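You operate a simulated robot arm through the tools that you are given. There is no shell and no other tool.

You are at the controls of a simulated robot arm. One attempt, no reset.

TASK
Turn the corner knob of the round-pan balance till the 200 g weight reads true on spot two.
Fine: tare with the plate on, store the true reading once and nest the weight in the corner box; the other weights stay. Other keys and knobs, the mouse and the wooden box on the rollers stay as they are. Set down upright: large weight with teal ring.
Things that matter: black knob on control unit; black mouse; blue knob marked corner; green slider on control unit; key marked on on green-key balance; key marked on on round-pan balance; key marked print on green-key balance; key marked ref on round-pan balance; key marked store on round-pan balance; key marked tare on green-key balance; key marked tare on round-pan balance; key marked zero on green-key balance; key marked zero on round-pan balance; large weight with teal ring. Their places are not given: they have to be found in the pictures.

It is judged by the outcome, as a careful person would: the job done as asked, and still so three seconds after it is handed in. It fails if anything else is knocked over, pushed out of place, dropped, spilled or broken.

THE ROBOT
A 7-joint arm with a two-finger gripper, fixed in place. Base frame: the origin is on the floor under the middle of its stand, x ahead of it, y to its left, z up. Units: mm, degrees, N and s.
With the tool pointing down near the work surface it reaches from about 300 to 700 mm from the base axis. Its first joint turns from -66.0 to 66.0 degrees. Payload 2.45 kg.
The tool frame sits at the grasp point between the pads (the TCP): z along the fingers, y along the line on which they close. The tips reach 26 mm beyond it. The gripper opens to 96 mm; its body begins 69 mm behind the TCP.
Orientation is that of the tool frame in the base frame, as a unit quaternion [x, y, z, w]. With the fingers straight down and closing along the base's y, the tool's x points along the base's -x, its y along +y and its z along -z.

THE INTERFACE
- The arm moves only by the tool apply_moves. Its arguments are lists of equal length, an entry for each row: "translation": the shift along the tool's x, y, z in mm, a list of three; "delta_rot": the turn, a rotation vector about the tool's x, y, z in degrees, a list of three. In form: {"translation": [[x, y, z], ...], "delta_rot": [[wx, wy, wz], ...]}. A call has 1 to 20 rows; each row shifts and turns the commanded pose from where the row before left it, along the tool's axes as they then stand. "fingers" is the closure, from 0 (fully open) to 1 (shut), set as the call begins (left out, the last holds). A row lasts 0.2 s, in which the tool goes at most 50 mm and 8.6 degrees; a call with a longer step from one row to the next is refused whole, and so is a gripper value outside its range. A pose out of reach is approached as far as the arm can. The call stops where the force on the tool passes 90 N (or 10 N more than at its start, if that is more) or the arm is blocked; 0.2 s more then pass. Each finger travels about 50 mm/s and halts on what it meets, pressing with about 26 N; the grip force reading is that of the motor and also rises with nothing between the fingers. The clock runs only during rows and for 0.2 s after the last one: add rows that do not move to give the fingers time. It gives the time, the measured TCP pose, the force on the tool (base axes), the opening and the grip force at its end, in the units of the frame above (readings bear some noise), with the torque about the TCP (base axes, N m) and any sound that the robot's microphone picked up.
- Cameras (640 x 400 px; columns grow to the right, rows downward): "scene" is fixed at [166.3, -398.2, 1408.9]; the picture's right is [0.74, -0.68, 0.00], its down [-0.47, -0.51, -0.72] and it looks along [0.49, 0.53, -0.69] (base axes); focal length 252 px, centre (320, 200). "wrist" rides on the gripper at [82, 3, -98] in the tool frame; the picture's right is [-0.04, 1.00, 0.00], its down [-0.73, -0.03, -0.68] and it looks along [-0.68, -0.03, 0.73] (tool axes); focal length 256 px, centre (320, 200).
- camera(camera): a new picture of that camera. The clock stands still meanwhile.
- probe_pixels(camera, pixels): for up to 12 pixels [column, row] of the newest picture of that camera ("zoom" is the newest enlarged one), the place [x, y, z] in the base frame of the surface seen there, good to about 3 mm. The clock stands still meanwhile.
- enlarge(camera, box): a new picture of the part [left, top, right, bottom] of that camera's present view, enlarged. The clock stands still meanwhile.
- close_job(): hands the job in; it is judged then, once.

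Leave the gripper open and the arm clear of the work at the hand-in unless told otherwise.

The tools are called by a JSON object that holds its "name" and its "arguments". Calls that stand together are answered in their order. apply_moves: Moves the arm, as the interface text tells. Its arguments: {"type":"object","properties":{"translation":{"type":"array"},"delta_rot":{"type":"array"},"fingers":{"type":"number"}},"required":["translation","delta_rot"]} The other tools are called the same way: camera (camera) takes a picture; probe_pixels (camera, pixels) gives the place of the surface under pixels of a picture; enlarge (camera, box) takes an enlarged picture of a part of a camera's view; close_job () hands the job in.

At the start:

```text
clock: 0.0
eef_pos: [415.2, -224.4, 1184.3]
tcp_rot: [0.0, 1.0, 0.0, 0.0]
contact_force: [-0.7, 0.4, -0.8]
ft_torque: [-0.01, 0.0, 0.02]
width: 95.9
grasp_force: 0.2
```

scene: 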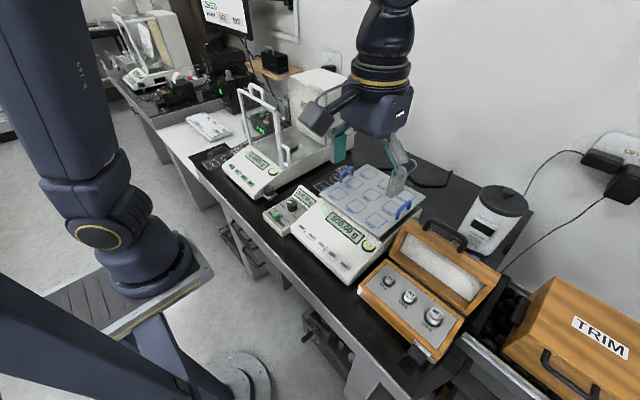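
wrist: 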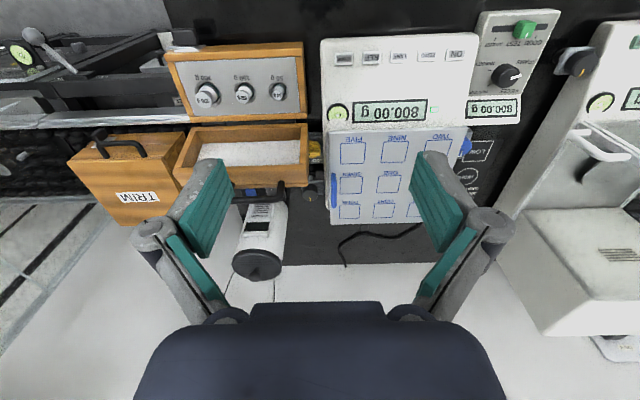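

I see a bench with a balance that carries a blue-squared plate, a small control unit, a wooden weight box with three weights and a second balance with a glass draught shield. I'll enlarge the views to read the labels before I move anything.

{"name": "enlarge", "arguments": {"camera": "scene", "box": [260, 150, 440, 290]}}

{"name": "enlarge", "arguments": {"camera": "wrist", "box": [310, 0, 570, 230]}}

{"name": "enlarge", "arguments": {"camera": "wrist", "box": [150, 30, 330, 290]}}

{"name": "enlarge", "arguments": {"camera": "scene", "box": [100, 0, 360, 220]}}

```text
2.86 times, centred on (350, 220) of scene
```

zoom: 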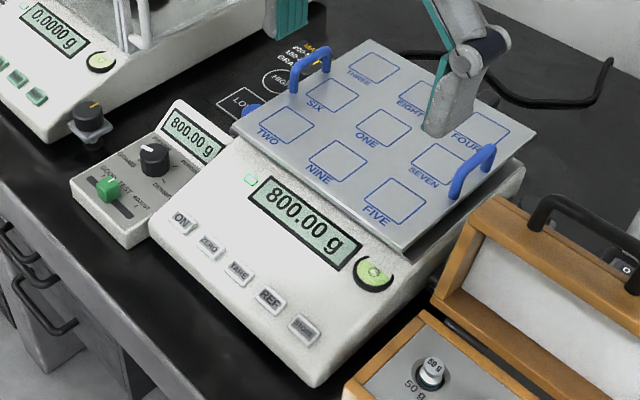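

```text
1.74 times, centred on (440, 115) of wrist
```

zoom: 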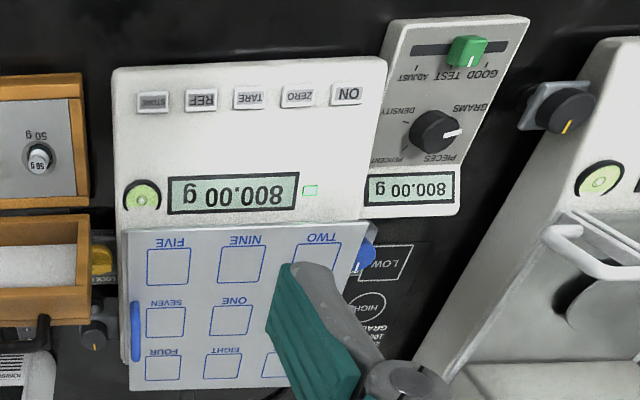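

```text
1.54 times, centred on (240, 160) of wrist
```

zoom: 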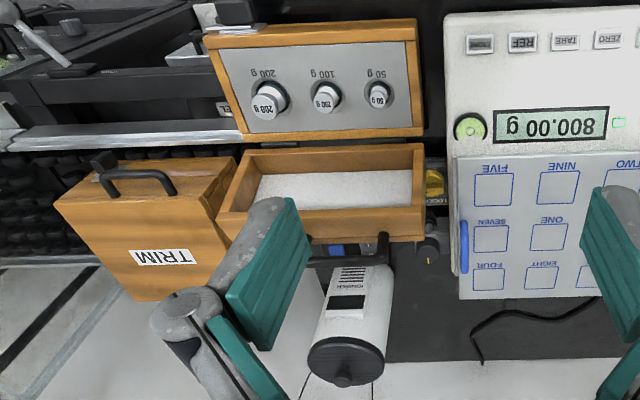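

```text
1.82 times, centred on (230, 110) of scene
```

zoom: 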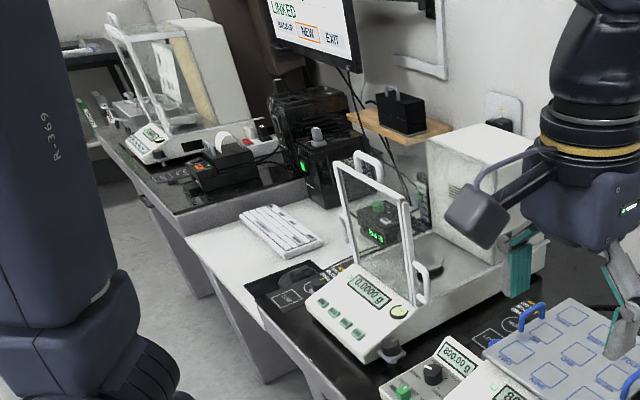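

The plated balance has keys ON, ZERO, TARE, REF and STORE, so it is the round-pan balance. Next I'll probe key points in the wrist and scene pictures to get the layout, and enlarge around the weight box, the blue spots near (465,145) and (335,165) in the wrist view, and the right side of the scene.

{"name": "probe_pixels", "arguments": {"camera": "wrist", "pixels": [[456, 55], [427, 56], [399, 57], [371, 58], [344, 59], [466, 146], [430, 150], [206, 93], [244, 92], [277, 91], [250, 150], [350, 152]]}}

{"name": "enlarge", "arguments": {"camera": "scene", "box": [340, 210, 540, 370]}}

{"name": "enlarge", "arguments": {"camera": "wrist", "box": [430, 0, 640, 200]}}

{"name": "enlarge", "arguments": {"camera": "scene", "box": [440, 120, 640, 400]}}

```text
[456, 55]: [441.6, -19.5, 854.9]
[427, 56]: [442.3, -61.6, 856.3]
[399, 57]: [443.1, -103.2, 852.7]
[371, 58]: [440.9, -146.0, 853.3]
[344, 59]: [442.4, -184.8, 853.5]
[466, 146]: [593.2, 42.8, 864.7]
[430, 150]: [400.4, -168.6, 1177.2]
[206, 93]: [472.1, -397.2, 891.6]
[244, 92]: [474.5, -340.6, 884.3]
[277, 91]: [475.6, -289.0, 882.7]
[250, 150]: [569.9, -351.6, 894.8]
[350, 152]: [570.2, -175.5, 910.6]
```

```text
2.50 times, centred on (440, 290) of scene
```

zoom: 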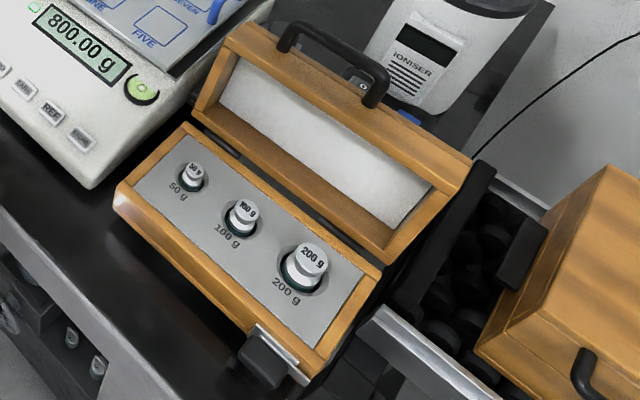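

```text
2.00 times, centred on (535, 100) of wrist
```

zoom: 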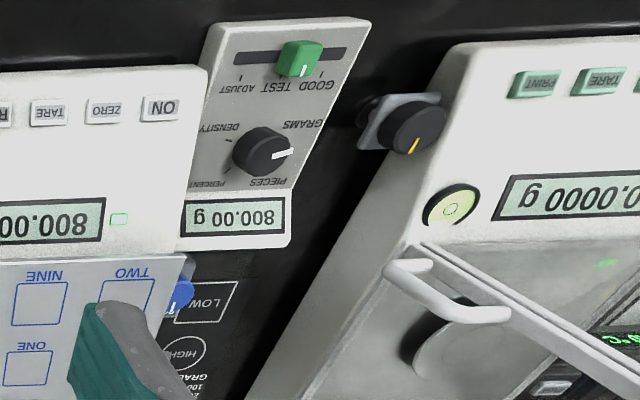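

```text
1.43 times, centred on (540, 260) of scene
```

zoom: 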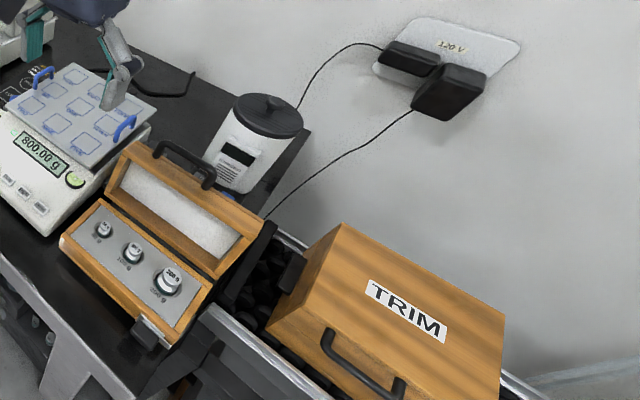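

The weights sit in an open wooden box, the blue knob is near (593, 43, 865), beside the plate's TWO corner, and the keys are at z of about 854. Before moving I'll probe obstacle heights in the scene: shield frame, plate handles, jar, weight box, lid and arm column.

{"name": "probe_pixels", "arguments": {"camera": "scene", "pixels": [[247, 86], [281, 112], [290, 160], [345, 172], [403, 208], [440, 238], [505, 195], [434, 315], [408, 296], [389, 279], [320, 90], [250, 160]]}}

{"name": "enlarge", "arguments": {"camera": "scene", "box": [310, 140, 390, 200]}}

{"name": "enlarge", "arguments": {"camera": "scene", "box": [370, 260, 470, 340]}}

```text
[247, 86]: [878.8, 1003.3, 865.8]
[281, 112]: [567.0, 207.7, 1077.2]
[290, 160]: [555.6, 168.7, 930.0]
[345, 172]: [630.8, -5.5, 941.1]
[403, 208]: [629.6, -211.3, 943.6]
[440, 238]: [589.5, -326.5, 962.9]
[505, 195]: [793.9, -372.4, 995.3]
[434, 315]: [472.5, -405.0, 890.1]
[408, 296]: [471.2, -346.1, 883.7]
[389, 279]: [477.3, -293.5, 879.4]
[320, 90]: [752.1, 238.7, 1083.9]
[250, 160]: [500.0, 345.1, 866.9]
```

```text
6.67 times, centred on (350, 170) of scene
```

zoom: 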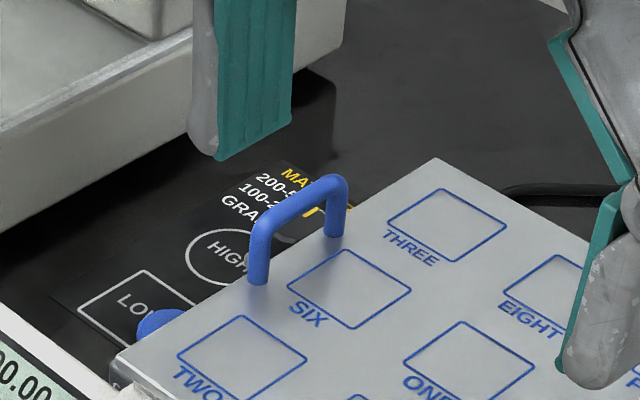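

```text
5.00 times, centred on (420, 300) of scene
```

zoom: 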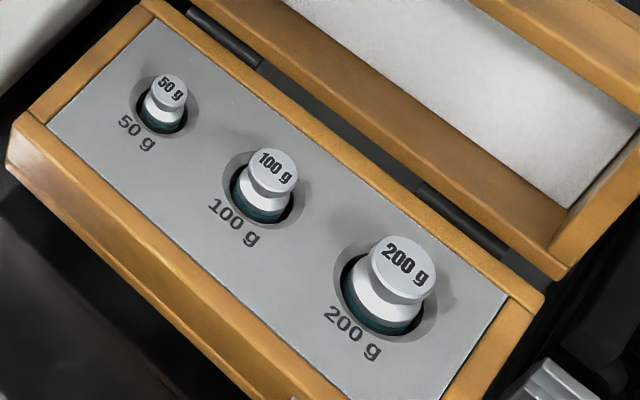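

All three weights carry teal rings, and the large one is the 200 g at about (472, -400, 890). The shield frame of the other balance tops out near z=1080 at y of 208. I'll move the open hand to about (400, 60, 1100), clear of everything, to look at the blue knob and the keys.

{"name": "apply_moves", "arguments": {"translation": [[2.5, 47, 13], [2.5, 47, 13], [2.5, 47, 13], [2.5, 47, 13], [2.5, 47, 13], [2.5, 47, 13]], "delta_rot": [[0, 0, 0], [0, 0, 0], [0, 0, 0], [0, 0, 0], [0, 0, 0], [0, 0, 0]], "fingers": 0}}

{"name": "camera", "arguments": {"camera": "wrist"}}

{"name": "camera", "arguments": {"camera": "scene"}}

```text
clock: 1.4
eef_pos: [399.0, 59.0, 1106.3]
tcp_rot: [0.001, 1.0, 0.0, 0.0]
contact_force: [-0.4, 1.0, 0.3]
ft_torque: [-0.07, 0.04, 0.01]
width: 95.9
grasp_force: 0.1
```

```text
taken
```

wrist: 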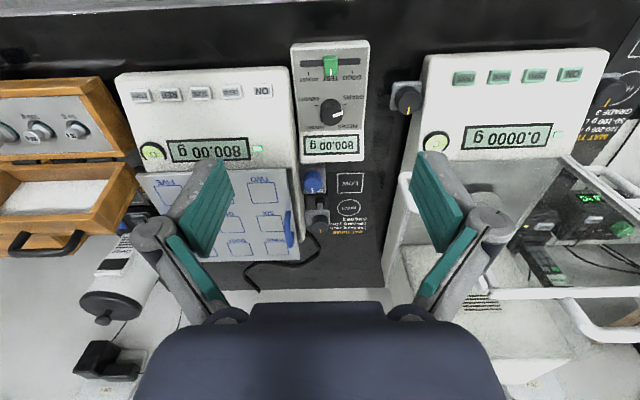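

```text
taken
```

scene: 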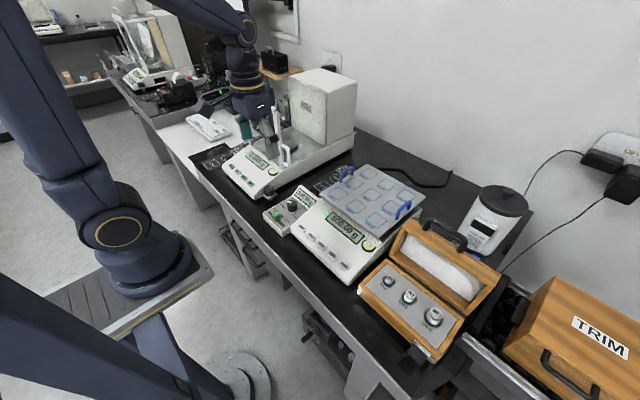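

The plate's side now shows a blue knob at about (313,183) and a black knob behind it at about (318,212). I'll enlarge this area and probe it.

{"name": "enlarge", "arguments": {"camera": "wrist", "box": [230, 150, 390, 260]}}

{"name": "enlarge", "arguments": {"camera": "wrist", "box": [110, 30, 380, 200]}}

{"name": "enlarge", "arguments": {"camera": "wrist", "box": [0, 60, 160, 290]}}

{"name": "probe_pixels", "arguments": {"camera": "wrist", "pixels": [[313, 178], [313, 186], [318, 205], [318, 216], [322, 228], [300, 180], [345, 185], [265, 195], [290, 230], [297, 160], [262, 180], [242, 150]]}}

```text
3.64 times, centred on (310, 205) of wrist
```

zoom: 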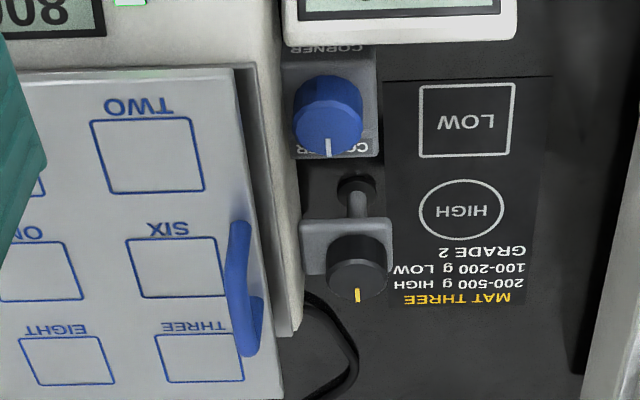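

```text
2.35 times, centred on (245, 115) of wrist
```

zoom: 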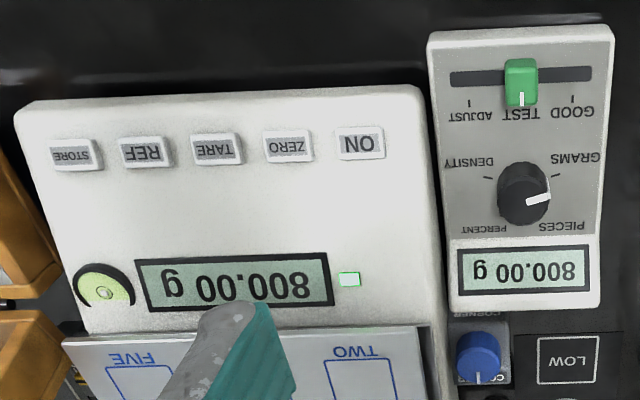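

```text
1.74 times, centred on (80, 175) of wrist
```

zoom: 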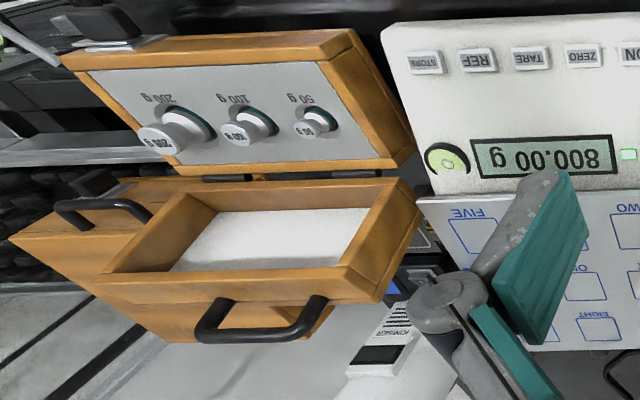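

```text
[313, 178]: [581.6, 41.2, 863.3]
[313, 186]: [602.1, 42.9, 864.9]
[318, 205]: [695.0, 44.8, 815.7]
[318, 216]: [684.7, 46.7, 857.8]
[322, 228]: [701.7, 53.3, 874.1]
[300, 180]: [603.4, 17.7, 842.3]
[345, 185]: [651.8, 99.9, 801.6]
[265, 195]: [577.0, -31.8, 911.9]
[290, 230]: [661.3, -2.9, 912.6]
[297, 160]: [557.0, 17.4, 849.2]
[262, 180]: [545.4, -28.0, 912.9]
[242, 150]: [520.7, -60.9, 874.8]
```

The CORNER knob is blue and vertical, at about (591, 42) with its top at z of about 864 and its pointer mark toward +x. The plate top is at z of about 912. Next I'll move to about (340, -350, 1050) and look at the weight box, its labels and the 200 g weight.

{"name": "apply_moves", "arguments": {"translation": [[6.5, -45.5, 6.2], [6.5, -45.5, 6.2], [6.5, -45.5, 6.2], [6.5, -45.5, 6.2], [6.5, -45.5, 6.2], [6.5, -45.5, 6.2], [6.5, -45.5, 6.2], [6.5, -45.5, 6.2], [6.5, -45.5, 6.2]], "delta_rot": [[0, 0, 0], [0, 0, 0], [0, 0, 0], [0, 0, 0], [0, 0, 0], [0, 0, 0], [0, 0, 0], [0, 0, 0], [0, 0, 0]]}}

{"name": "camera", "arguments": {"camera": "wrist"}}

{"name": "camera", "arguments": {"camera": "scene"}}

```text
clock: 3.4
eef_pos: [341.2, -351.5, 1050.6]
tcp_rot: [0.0, 1.0, 0.0, -0.001]
contact_force: [0.2, 0.2, -0.2]
ft_torque: [0.03, 0.01, 0.0]
width: 95.7
grasp_force: 0.1
```

```text
taken
```

wrist: 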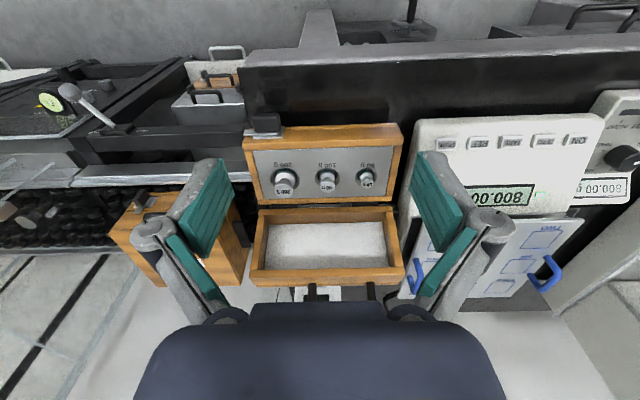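

```text
taken
```

scene: 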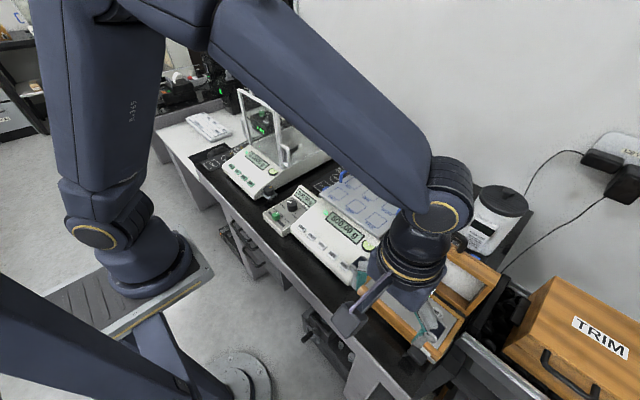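

The weight box now sits mid-picture, and there is also a tray with a small wooden thing at about (210,85). I'll enlarge both to look for labels.

{"name": "enlarge", "arguments": {"camera": "wrist", "box": [235, 110, 415, 220]}}

{"name": "enlarge", "arguments": {"camera": "wrist", "box": [0, 30, 260, 190]}}

{"name": "enlarge", "arguments": {"camera": "wrist", "box": [230, 190, 430, 320]}}

{"name": "probe_pixels", "arguments": {"camera": "wrist", "pixels": [[286, 177], [328, 177], [367, 177], [280, 155], [310, 195], [250, 170], [395, 170], [320, 132], [330, 213], [210, 85], [285, 190], [330, 240]]}}

```text
3.56 times, centred on (325, 165) of wrist
```

zoom: 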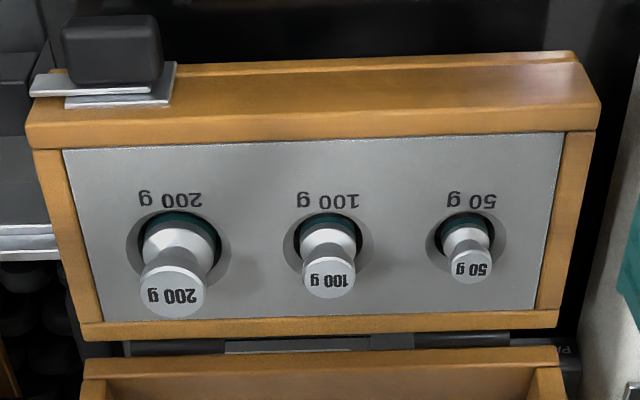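

```text
2.46 times, centred on (130, 110) of wrist
```

zoom: 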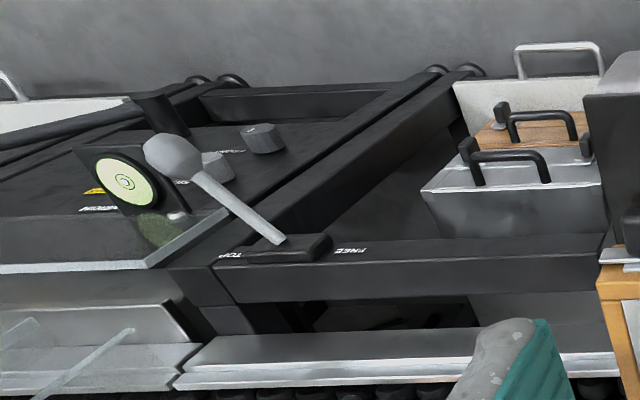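

```text
3.08 times, centred on (330, 255) of wrist
```

zoom: 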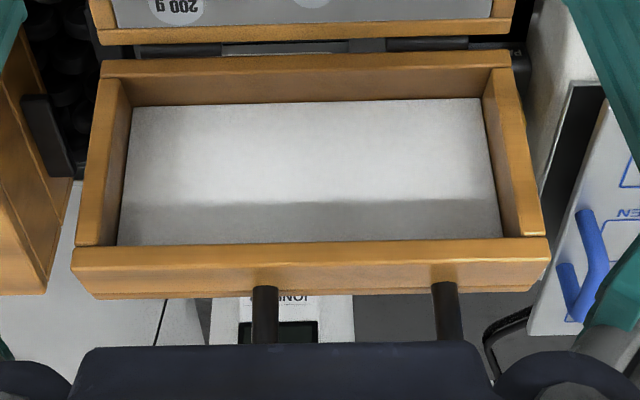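

```text
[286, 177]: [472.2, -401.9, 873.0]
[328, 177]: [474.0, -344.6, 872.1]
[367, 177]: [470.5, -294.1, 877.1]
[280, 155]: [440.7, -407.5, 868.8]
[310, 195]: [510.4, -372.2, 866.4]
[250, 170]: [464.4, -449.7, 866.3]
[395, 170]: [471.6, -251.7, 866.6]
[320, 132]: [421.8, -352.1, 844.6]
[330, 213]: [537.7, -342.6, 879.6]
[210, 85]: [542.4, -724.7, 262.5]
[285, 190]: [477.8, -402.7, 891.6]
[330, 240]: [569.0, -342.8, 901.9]
```

The open box holds 50, 100 and 200 g nests with the 200 g weight in its nest, and no other box has nests. The TRIM box on the rollers has to stay as it is, so I take the open one as the corner box. Now I'll close the fingers and move over TARE at about (443, -103, 853), staying at z=950, then look closely.

{"name": "apply_moves", "arguments": {"translation": [[-17, 41.4, 16.7], [-17, 41.4, 16.7], [-17, 41.4, 16.7], [-17, 41.4, 16.7], [-17, 41.4, 16.7], [-17, 41.4, 16.7], [0, 0, 0], [0, 0, 0], [0, 0, 0]], "delta_rot": [[0, 0, 0], [0, 0, 0], [0, 0, 0], [0, 0, 0], [0, 0, 0], [0, 0, 0], [0, 0, 0], [0, 0, 0], [0, 0, 0]], "fingers": 1}}

{"name": "camera", "arguments": {"camera": "wrist"}}

{"name": "camera", "arguments": {"camera": "scene"}}

```text
clock: 5.4
eef_pos: [446.4, -104.1, 949.7]
tcp_rot: [0.0, 1.0, 0.001, 0.001]
contact_force: [1.2, 0.0, -0.4]
ft_torque: [-0.04, 0.01, 0.01]
width: 0.1
grasp_force: 25.9
```

```text
taken
```

wrist: 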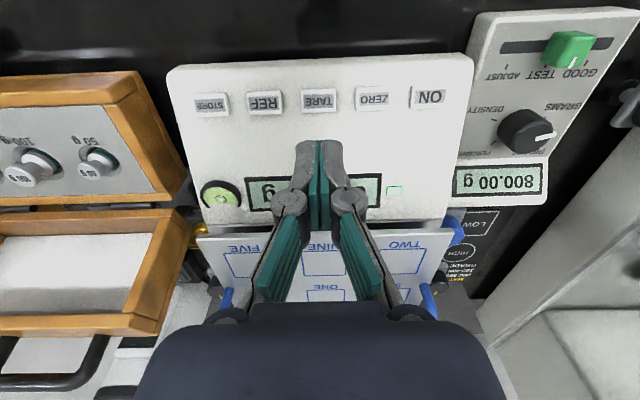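

```text
taken
```

scene: 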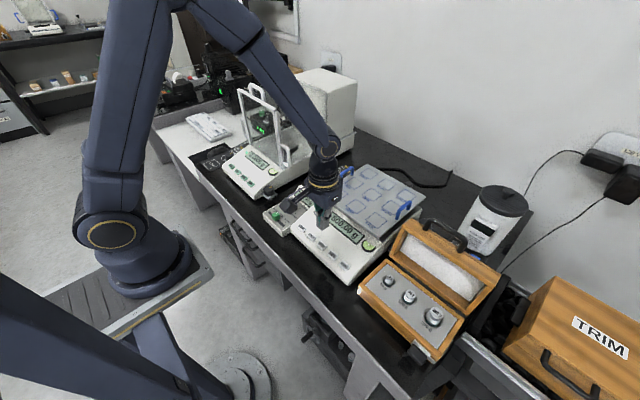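

{"name": "probe_pixels", "arguments": {"camera": "wrist", "pixels": [[319, 100], [319, 91], [319, 109], [306, 100], [332, 100], [319, 122], [212, 104], [372, 100], [265, 101], [319, 146], [250, 195], [428, 97]]}}

{"name": "enlarge", "arguments": {"camera": "wrist", "box": [180, 60, 480, 240]}}

```text
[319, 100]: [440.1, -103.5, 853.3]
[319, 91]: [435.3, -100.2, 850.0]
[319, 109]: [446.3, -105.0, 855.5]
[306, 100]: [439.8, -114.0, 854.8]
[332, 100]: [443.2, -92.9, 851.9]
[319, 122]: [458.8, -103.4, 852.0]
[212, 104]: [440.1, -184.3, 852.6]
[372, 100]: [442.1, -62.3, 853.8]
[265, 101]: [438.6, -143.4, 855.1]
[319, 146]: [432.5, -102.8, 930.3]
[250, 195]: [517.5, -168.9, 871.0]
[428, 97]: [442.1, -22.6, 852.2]
```

```text
2.13 times, centred on (330, 150) of wrist
```

zoom: 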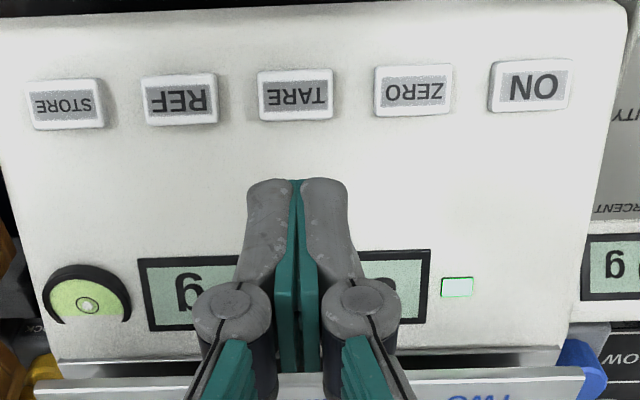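

TARE's top is near (441, -103.5, 854), about 24 by 18 mm, and the fingers are closed. I'll line up at x of about 438 and bring the tips down to about 4 mm above the key.

{"name": "apply_moves", "arguments": {"translation": [[8, 0.6, 10], [0, 0, 27], [0, 0, 26]], "delta_rot": [[0, 0, 0], [0, 0, 0], [0, 0, 0]]}}

{"name": "enlarge", "arguments": {"camera": "wrist", "box": [220, 100, 420, 240]}}

{"name": "enlarge", "arguments": {"camera": "scene", "box": [260, 180, 400, 290]}}

```text
clock: 6.2
eef_pos: [435.9, -101.6, 886.3]
tcp_rot: [0.0, 1.0, -0.001, 0.0]
contact_force: [0.3, -0.1, -0.3]
ft_torque: [-0.01, 0.0, 0.0]
width: 0.0
grasp_force: 25.8
```

```text
2.86 times, centred on (320, 170) of wrist
```

zoom: 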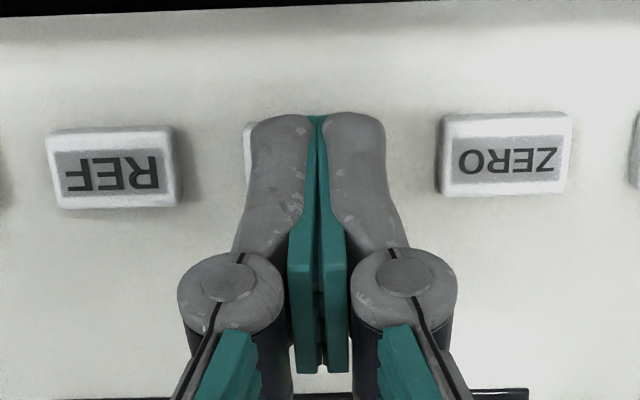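

```text
3.64 times, centred on (330, 235) of scene
```

zoom: 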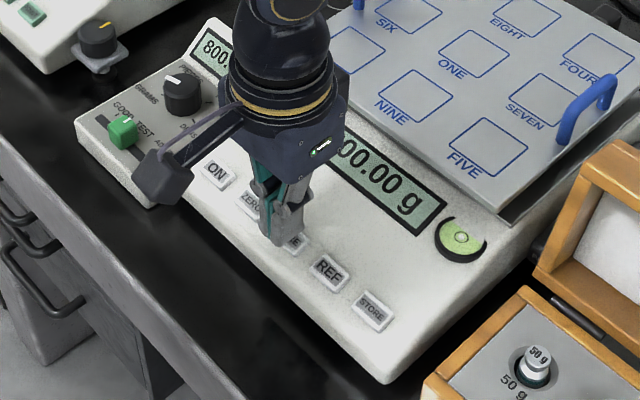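

The tips are centred over TARE, about 4–6 mm above it. I'll go down in small steps and watch the force and sound.

{"name": "apply_moves", "arguments": {"translation": [[0, -1, 1.5], [0, 0, 1.5], [0, 0, 1.0], [0, 0, 1.0]], "delta_rot": [[0, 0, 0], [0, 0, 0], [0, 0, 0], [0, 0, 0]]}}

```text
clock: 7.2
eef_pos: [436.6, -103.8, 880.9]
tcp_rot: [0.0, 1.0, 0.001, 0.0]
contact_force: [0.5, -0.3, -0.3]
ft_torque: [-0.04, -0.02, 0.05]
width: 0.1
grasp_force: 26.0
```

No contact yet with the tips at about z=855, so I'll keep going in 1 mm steps.

{"name": "apply_moves", "arguments": {"translation": [[0, 0, 1.0], [0, 0, 1.0]], "delta_rot": [[0, 0, 0], [0, 0, 0]]}}

```text
clock: 7.8
eef_pos: [437.4, -104.1, 880.0]
tcp_rot: [0.0, 1.0, -0.001, -0.001]
contact_force: [-1.0, -0.2, 0.2]
ft_torque: [-0.01, -0.01, 0.04]
width: 6.0
grasp_force: 28.6
```

The opening now reads 6.0 mm, though the fingers were shut, and the force is near zero. I'll look before going further.

{"name": "enlarge", "arguments": {"camera": "wrist", "box": [220, 100, 420, 240]}}

{"name": "enlarge", "arguments": {"camera": "scene", "box": [260, 180, 400, 290]}}

```text
2.86 times, centred on (320, 170) of wrist
```

zoom: 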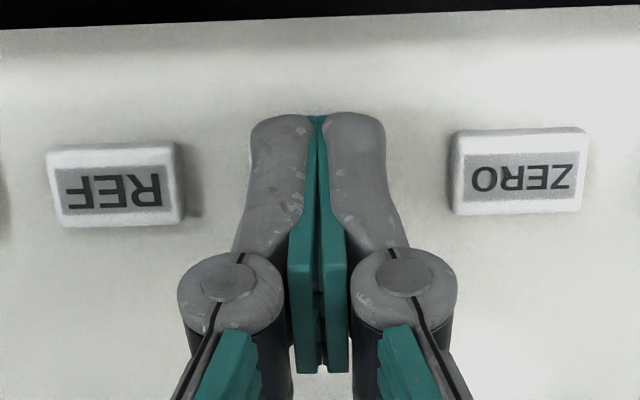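

```text
3.64 times, centred on (330, 235) of scene
```

zoom: 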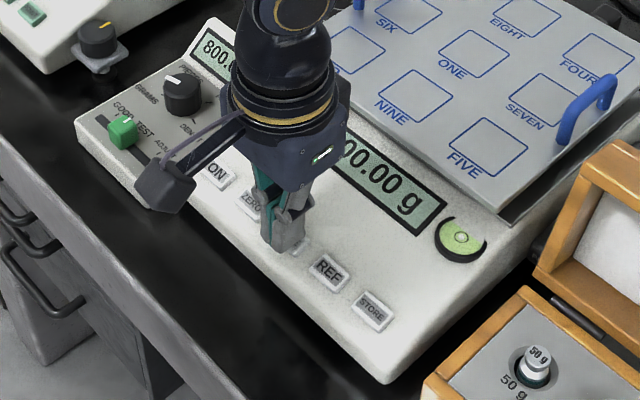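

The picture shows the fingers still shut, so the 6.0 mm reading looks like a glitch. I'll go down another 1 mm and check again.

{"name": "apply_moves", "arguments": {"translation": [[0, 0, 0.7], [0, 0, 0.7]], "delta_rot": [[0, 0, 0], [0, 0, 0]]}}

```text
clock: 8.4
eef_pos: [435.9, -103.5, 879.3]
tcp_rot: [0.0, 1.0, 0.0, 0.0]
contact_force: [0.6, -0.5, 0.7]
ft_torque: [-0.03, -0.01, 0.0]
width: 6.3
grasp_force: 28.4
```

Still no real force, with the tips at about 853. I'll continue down slowly.

{"name": "apply_moves", "arguments": {"translation": [[0, 0, 0.7], [0, 0, 0.7]], "delta_rot": [[0, 0, 0], [0, 0, 0]]}}

```text
clock: 9.0
eef_pos: [435.5, -103.6, 877.1]
tcp_rot: [0.0, 1.0, 0.0, 0.0]
contact_force: [0.2, -0.4, 2.2]
ft_torque: [0.01, -0.07, -0.01]
width: 6.0
grasp_force: 28.7
heard: click
```

I heard a click at about 2 N, so the key has gone down. I'll lift straight up 40 mm and check the display.

{"name": "apply_moves", "arguments": {"translation": [[0, 0, -10], [0, 0, -30], [40, 0, -30], [0, 0, 0], [0, 0, 0]], "delta_rot": [[0, 0, 0], [0, 0, 0], [0, 0, 0], [0, 0, 0], [0, 0, 0]]}}

{"name": "camera", "arguments": {"camera": "wrist"}}

{"name": "enlarge", "arguments": {"camera": "scene", "box": [260, 180, 400, 290]}}

```text
clock: 10.2
eef_pos: [396.2, -103.6, 946.3]
tcp_rot: [0.0, 1.0, -0.001, 0.0]
contact_force: [0.3, -0.2, -0.1]
ft_torque: [0.0, 0.02, -0.03]
width: 0.0
grasp_force: 28.5
```

```text
taken
```

wrist: 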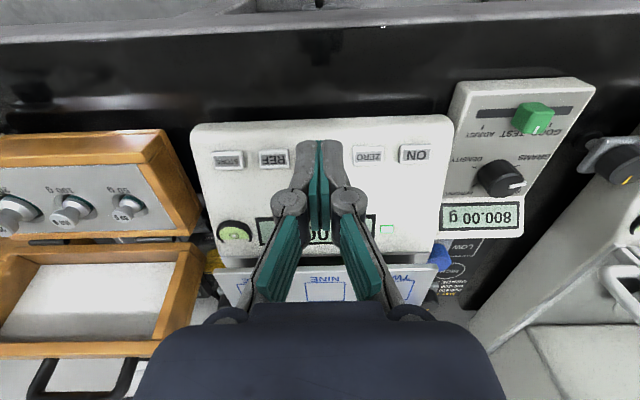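

```text
3.64 times, centred on (330, 235) of scene
```

zoom: 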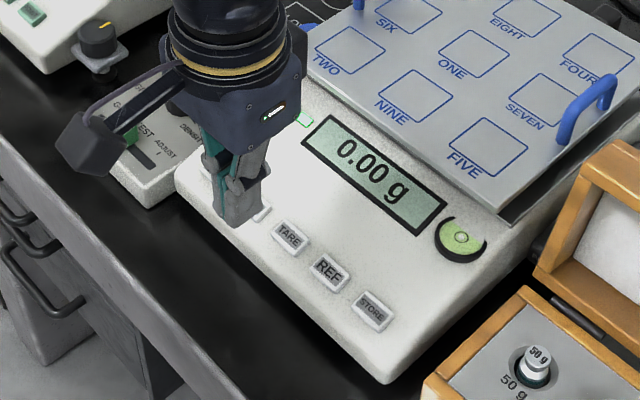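

The display now reads 0.00 g, so the tare with the plate on is done. Next I'll half-open the fingers and move over the box to about (440, -402, 985) for a close look at the 200 g weight.

{"name": "apply_moves", "arguments": {"translation": [[-6.3, -42.6, -5.6], [-6.3, -42.6, -5.6], [-6.3, -42.6, -5.6], [-6.3, -42.6, -5.6], [-6.3, -42.6, -5.6], [-6.3, -42.6, -5.6], [-6.3, -42.6, -5.6], [0, 0, 0]], "delta_rot": [[0, 0, 0], [0, 0, 0], [0, 0, 0], [0, 0, 0], [0, 0, 0], [0, 0, 0], [0, 0, 0], [0, 0, 0]], "fingers": 0.5}}

{"name": "camera", "arguments": {"camera": "wrist"}}

{"name": "enlarge", "arguments": {"camera": "scene", "box": [260, 170, 420, 290]}}

```text
clock: 12.0
eef_pos: [440.1, -401.1, 986.7]
tcp_rot: [-0.001, 1.0, 0.0, 0.0]
contact_force: [-0.1, 0.5, 0.5]
ft_torque: [0.01, -0.02, 0.01]
width: 48.0
grasp_force: 0.0
```

```text
taken
```

wrist: 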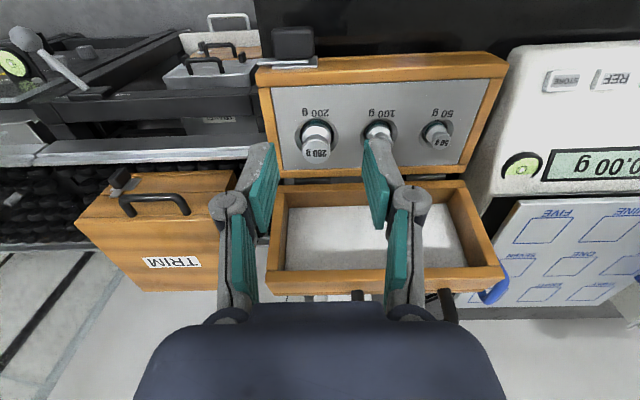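

```text
3.33 times, centred on (340, 230) of scene
```

zoom: 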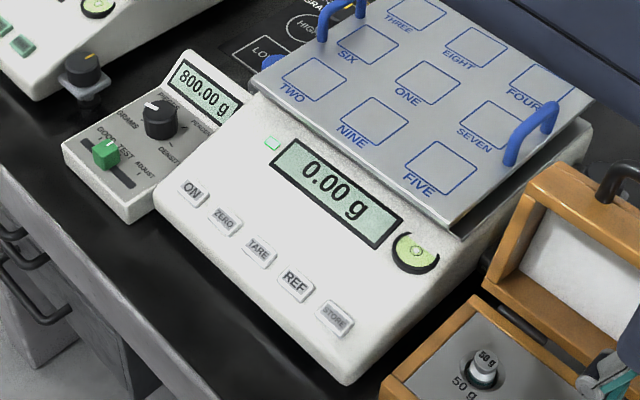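

The balance reads 0.00 g. Now I'll enlarge the 200 g weight at about (316,140) and probe it.

{"name": "enlarge", "arguments": {"camera": "wrist", "box": [270, 90, 370, 190]}}

{"name": "probe_pixels", "arguments": {"camera": "wrist", "pixels": [[316, 153], [316, 147], [316, 159], [306, 153], [327, 153], [316, 133], [299, 135], [337, 135], [316, 121], [316, 170], [375, 135], [283, 140]]}}

```text
4.00 times, centred on (320, 140) of wrist
```

zoom: 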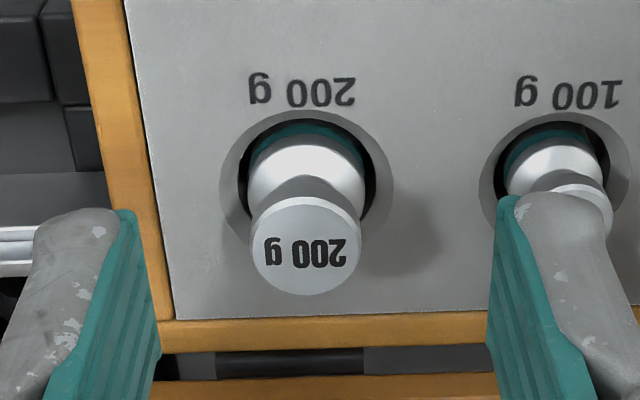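

```text
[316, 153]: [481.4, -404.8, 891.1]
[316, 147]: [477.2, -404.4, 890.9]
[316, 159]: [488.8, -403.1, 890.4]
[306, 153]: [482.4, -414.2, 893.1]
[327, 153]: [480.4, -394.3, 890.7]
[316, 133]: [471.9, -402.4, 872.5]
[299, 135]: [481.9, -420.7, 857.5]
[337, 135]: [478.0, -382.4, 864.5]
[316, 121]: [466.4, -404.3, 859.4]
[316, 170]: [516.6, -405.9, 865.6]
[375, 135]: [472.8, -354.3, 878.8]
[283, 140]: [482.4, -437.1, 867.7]
```

The 200 g head is centred near (480, -404.6) with its top at z of about 891 and a diameter of about 25 mm. The panel is at 866. I'll narrow the opening to about 40 mm, move over the weight at z=930 and check the alignment.

{"name": "apply_moves", "arguments": {"translation": [[-20, -1.7, 0], [-20, -1.8, 0], [0, 0, 28], [0, 0, 28]], "delta_rot": [[0, 0, 0], [0, 0, 0], [0, 0, 0], [0, 0, 0]], "fingers": 0.58}}

{"name": "camera", "arguments": {"camera": "wrist"}}

{"name": "enlarge", "arguments": {"camera": "scene", "box": [360, 230, 500, 350]}}

```text
clock: 13.0
eef_pos: [479.0, -404.9, 930.1]
tcp_rot: [0.0, 1.0, 0.0, 0.0]
contact_force: [0.4, 0.9, 0.3]
ft_torque: [-0.03, -0.02, -0.06]
width: 40.5
grasp_force: 0.0
```

```text
taken
```

wrist: 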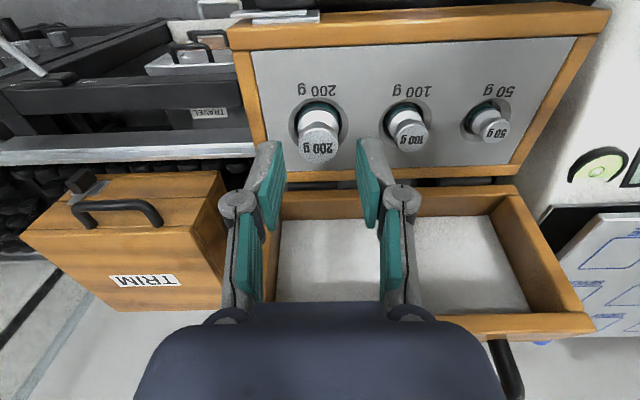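

```text
3.33 times, centred on (430, 290) of scene
```

zoom: 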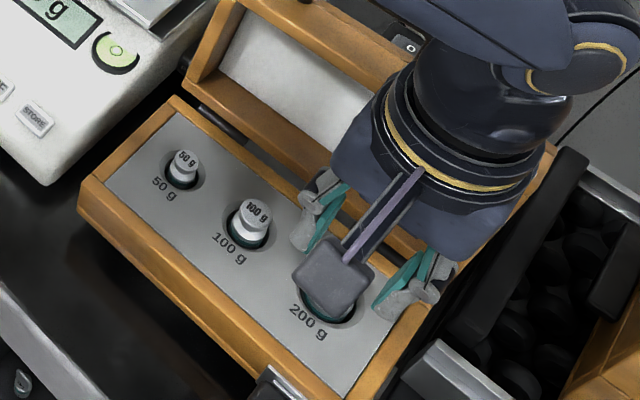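

The head lies between the tips at about (318,145), as predicted. I'll probe it once more and then descend.

{"name": "probe_pixels", "arguments": {"camera": "wrist", "pixels": [[318, 145], [306, 145], [331, 145], [318, 135], [318, 157], [400, 142], [418, 142], [318, 175], [345, 110]]}}

{"name": "enlarge", "arguments": {"camera": "wrist", "box": [240, 80, 440, 200]}}

```text
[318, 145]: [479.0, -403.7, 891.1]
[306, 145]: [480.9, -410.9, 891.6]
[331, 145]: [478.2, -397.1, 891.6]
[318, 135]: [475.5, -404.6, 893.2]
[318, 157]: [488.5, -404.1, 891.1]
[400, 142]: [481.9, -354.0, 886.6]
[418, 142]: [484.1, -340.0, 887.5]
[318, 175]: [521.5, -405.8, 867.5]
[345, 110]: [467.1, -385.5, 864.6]
```

```text
3.20 times, centred on (340, 140) of wrist
```

zoom: 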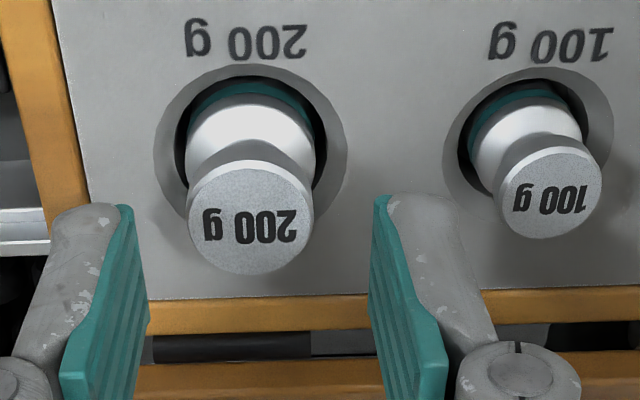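

I'll descend to TCP z of about 896, with the tips about 3–4 mm above the panel, in steps.

{"name": "apply_moves", "arguments": {"translation": [[-0.5, 0.5, 14], [0, 0, 12], [0, 0, 8]], "delta_rot": [[0, 0, 0], [0, 0, 0], [0, 0, 0]]}}

{"name": "enlarge", "arguments": {"camera": "wrist", "box": [240, 100, 440, 230]}}

{"name": "enlarge", "arguments": {"camera": "scene", "box": [360, 230, 500, 350]}}

```text
clock: 13.8
eef_pos: [479.8, -403.7, 895.9]
tcp_rot: [0.0, 1.0, -0.001, 0.0]
contact_force: [-0.2, -0.2, -0.4]
ft_torque: [-0.03, 0.01, 0.01]
width: 40.5
grasp_force: 0.0
```

```text
3.08 times, centred on (340, 165) of wrist
```

zoom: 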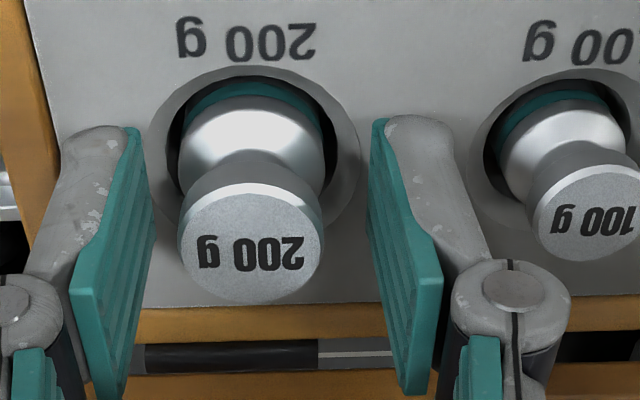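

```text
3.33 times, centred on (430, 290) of scene
```

zoom: 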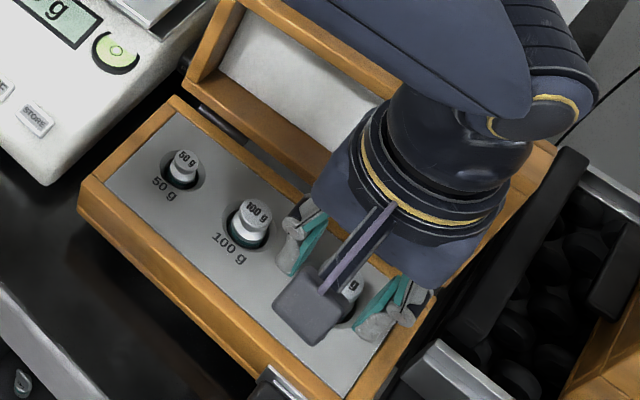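

The pads straddle the head cleanly with equal gaps and the tips clear the panel. I'll close on the head and wait for the grip to settle.

{"name": "apply_moves", "arguments": {"translation": [[0, 0, 0], [0, 0, 0], [0, 0, 0], [0, 0, 0], [0, 0, 0]], "delta_rot": [[0, 0, 0], [0, 0, 0], [0, 0, 0], [0, 0, 0], [0, 0, 0]], "fingers": 1}}

{"name": "enlarge", "arguments": {"camera": "wrist", "box": [240, 100, 440, 230]}}

```text
clock: 15.0
eef_pos: [479.8, -405.5, 896.4]
tcp_rot: [0.0, 1.0, 0.0, -0.001]
contact_force: [0.2, -0.9, -0.1]
ft_torque: [-0.01, -0.02, -0.01]
width: 23.7
grasp_force: 26.1
```

```text
3.08 times, centred on (340, 165) of wrist
```

zoom: 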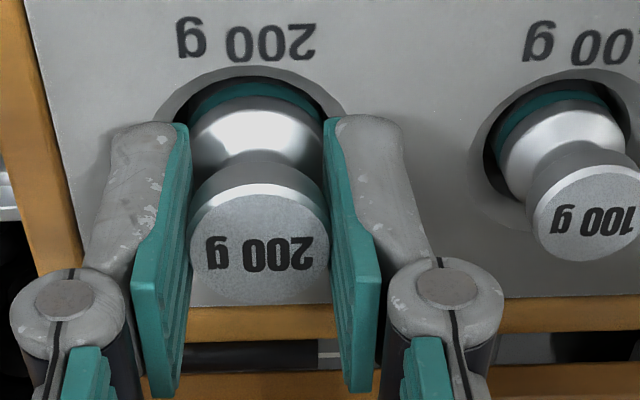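

The head is held at 23.7 mm with 26 N. I'll lift straight up slowly, then higher, and check that it hangs upright.

{"name": "apply_moves", "arguments": {"translation": [[0, 0, -4], [0, 0, -6], [0, 0, -10], [0, 0, -20], [0, 0, -20], [0, 0, -20], [0, 0, -20]], "delta_rot": [[0, 0, 0], [0, 0, 0], [0, 0, 0], [0, 0, 0], [0, 0, 0], [0, 0, 0], [0, 0, 0]]}}

{"name": "camera", "arguments": {"camera": "wrist"}}

{"name": "enlarge", "arguments": {"camera": "scene", "box": [360, 210, 500, 330]}}

```text
clock: 16.6
eef_pos: [479.7, -405.3, 995.6]
tcp_rot: [0.0, 1.0, 0.0, 0.001]
contact_force: [-0.2, 0.3, -0.8]
ft_torque: [-0.02, 0.01, 0.02]
width: 23.7
grasp_force: 26.3
```

```text
taken
```

wrist: 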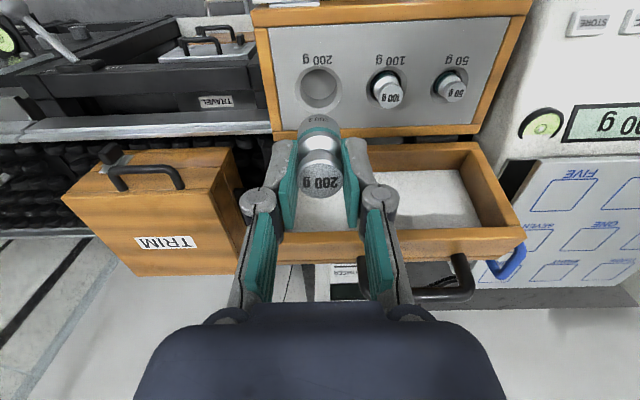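

```text
3.33 times, centred on (430, 270) of scene
```

zoom: 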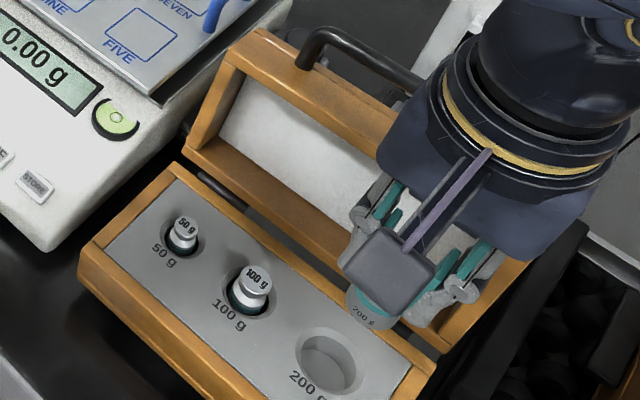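

The weight is up and the nest is empty. I'll probe the nest rim and floor and the weight itself, to know its hanging depth and the nest centre.

{"name": "enlarge", "arguments": {"camera": "wrist", "box": [260, 40, 420, 230]}}

{"name": "probe_pixels", "arguments": {"camera": "wrist", "pixels": [[320, 88], [299, 88], [341, 88], [320, 68], [320, 105], [320, 80], [320, 121], [320, 127], [320, 133], [320, 150], [320, 184], [308, 88]]}}

```text
2.11 times, centred on (340, 135) of wrist
```

zoom: 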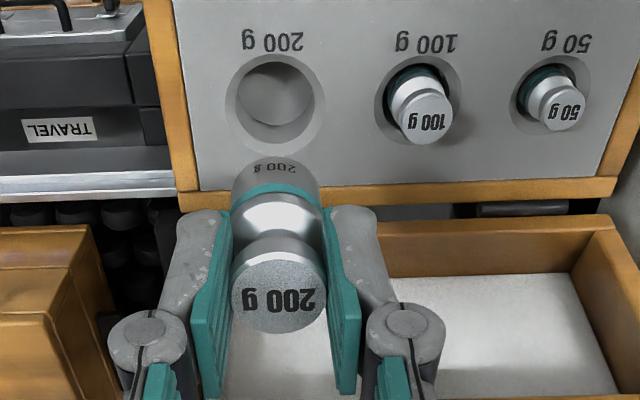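

```text
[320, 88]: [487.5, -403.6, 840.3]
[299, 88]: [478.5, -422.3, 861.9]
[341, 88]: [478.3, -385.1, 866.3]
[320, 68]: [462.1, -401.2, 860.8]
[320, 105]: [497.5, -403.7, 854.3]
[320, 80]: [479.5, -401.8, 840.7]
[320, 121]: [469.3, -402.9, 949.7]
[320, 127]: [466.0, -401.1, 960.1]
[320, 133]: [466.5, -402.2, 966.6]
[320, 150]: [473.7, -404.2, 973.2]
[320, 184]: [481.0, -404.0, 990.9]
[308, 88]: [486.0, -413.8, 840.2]
```

The nest floor is at z of about 840, centred near (480, -403.7), so the weight is about 51 mm tall and its bottom hangs about 56 mm below the TCP. Now I'll look at spot TWO and the handle near it.

{"name": "enlarge", "arguments": {"camera": "scene", "box": [300, 150, 400, 220]}}

```text
5.71 times, centred on (350, 185) of scene
```

zoom: 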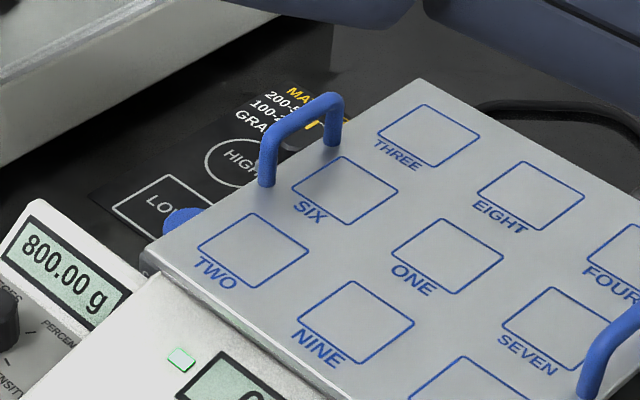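

The TWO square's corners are at (198,248), (245,213), (308,251) and (263,288) in the zoom. I'll probe those, the centre and the handle.

{"name": "probe_pixels", "arguments": {"camera": "zoom", "pixels": [[198, 248], [245, 213], [308, 251], [263, 288], [253, 250], [265, 180], [268, 138], [333, 97], [333, 140], [185, 216], [150, 248], [410, 80]]}}

```text
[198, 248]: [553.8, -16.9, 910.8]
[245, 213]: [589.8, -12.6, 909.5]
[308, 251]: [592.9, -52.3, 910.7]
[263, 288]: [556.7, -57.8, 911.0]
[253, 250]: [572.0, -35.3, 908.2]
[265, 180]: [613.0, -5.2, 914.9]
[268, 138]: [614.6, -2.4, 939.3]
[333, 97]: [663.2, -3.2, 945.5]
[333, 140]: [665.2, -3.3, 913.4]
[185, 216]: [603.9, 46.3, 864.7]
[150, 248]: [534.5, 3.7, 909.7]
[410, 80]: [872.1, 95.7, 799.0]
```

TWO is centred at about (573, -35, 911). The handle is at x 613–665, y of about -3, with its top at 945. I'll raise the weight to z of about 1046, carry it across, and stop above TWO.

{"name": "apply_moves", "arguments": {"translation": [[0, 0, -25], [0, 0, -25], [-9.3, 37, 0], [-9.3, 37, 0], [-9.3, 37, 0], [-9.3, 37, 0], [-9.3, 37, 0], [-9.3, 37, 0], [-9.3, 37, 0], [-9.3, 37, 0], [-9.3, 37, 0], [-9.3, 37, 0], [0, 0, 0], [0, 0, 0]], "delta_rot": [[0, 0, 0], [0, 0, 0], [0, 0, 0], [0, 0, 0], [0, 0, 0], [0, 0, 0], [0, 0, 0], [0, 0, 0], [0, 0, 0], [0, 0, 0], [0, 0, 0], [0, 0, 0], [0, 0, 0], [0, 0, 0]]}}

{"name": "camera", "arguments": {"camera": "wrist"}}

{"name": "camera", "arguments": {"camera": "scene"}}

```text
clock: 19.6
eef_pos: [573.7, -35.3, 1046.7]
tcp_rot: [-0.001, 1.0, 0.0, 0.0]
contact_force: [-1.3, -0.3, -1.9]
ft_torque: [-0.04, 0.02, 0.0]
width: 23.6
grasp_force: 25.9
```

```text
taken
```

wrist: 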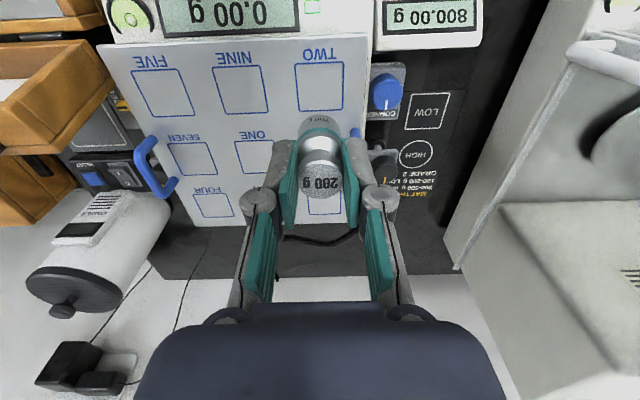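

```text
taken
```

scene: 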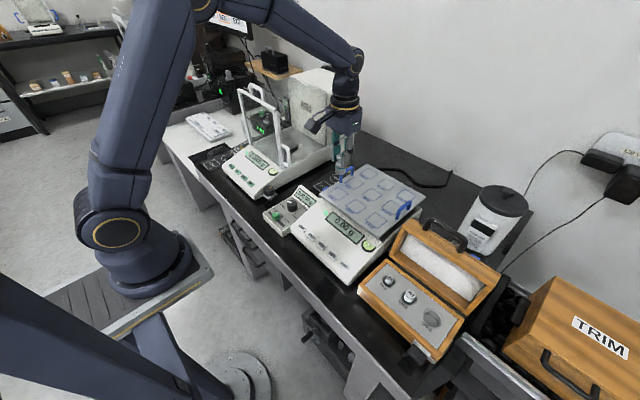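

The weight hangs upright, with TWO just below it at about (319,86) in the wrist view. I'll probe the square corners here, and the knob too, to confirm.

{"name": "probe_pixels", "arguments": {"camera": "wrist", "pixels": [[296, 66], [341, 63], [343, 108], [298, 110], [319, 86], [386, 84], [386, 97], [374, 91], [399, 91], [386, 110], [320, 185]]}}

{"name": "enlarge", "arguments": {"camera": "wrist", "box": [330, 40, 460, 180]}}

```text
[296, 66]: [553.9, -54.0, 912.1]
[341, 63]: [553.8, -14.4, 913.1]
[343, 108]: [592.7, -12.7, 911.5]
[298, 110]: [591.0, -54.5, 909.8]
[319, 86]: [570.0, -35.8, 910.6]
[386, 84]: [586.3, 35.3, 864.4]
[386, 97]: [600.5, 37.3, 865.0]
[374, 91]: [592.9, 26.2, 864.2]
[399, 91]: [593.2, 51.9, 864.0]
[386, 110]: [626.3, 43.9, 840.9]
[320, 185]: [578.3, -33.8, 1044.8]
```

```text
2.86 times, centred on (395, 110) of wrist
```

zoom: 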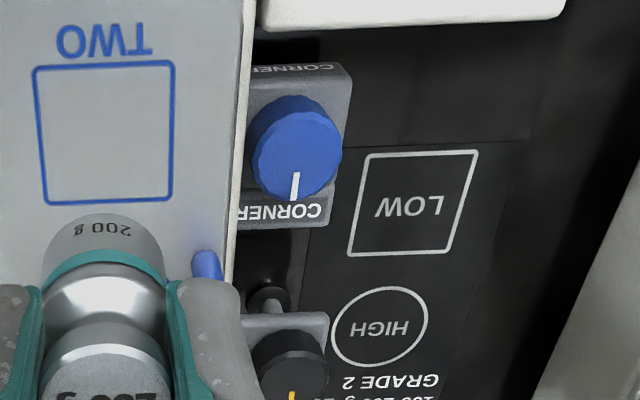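

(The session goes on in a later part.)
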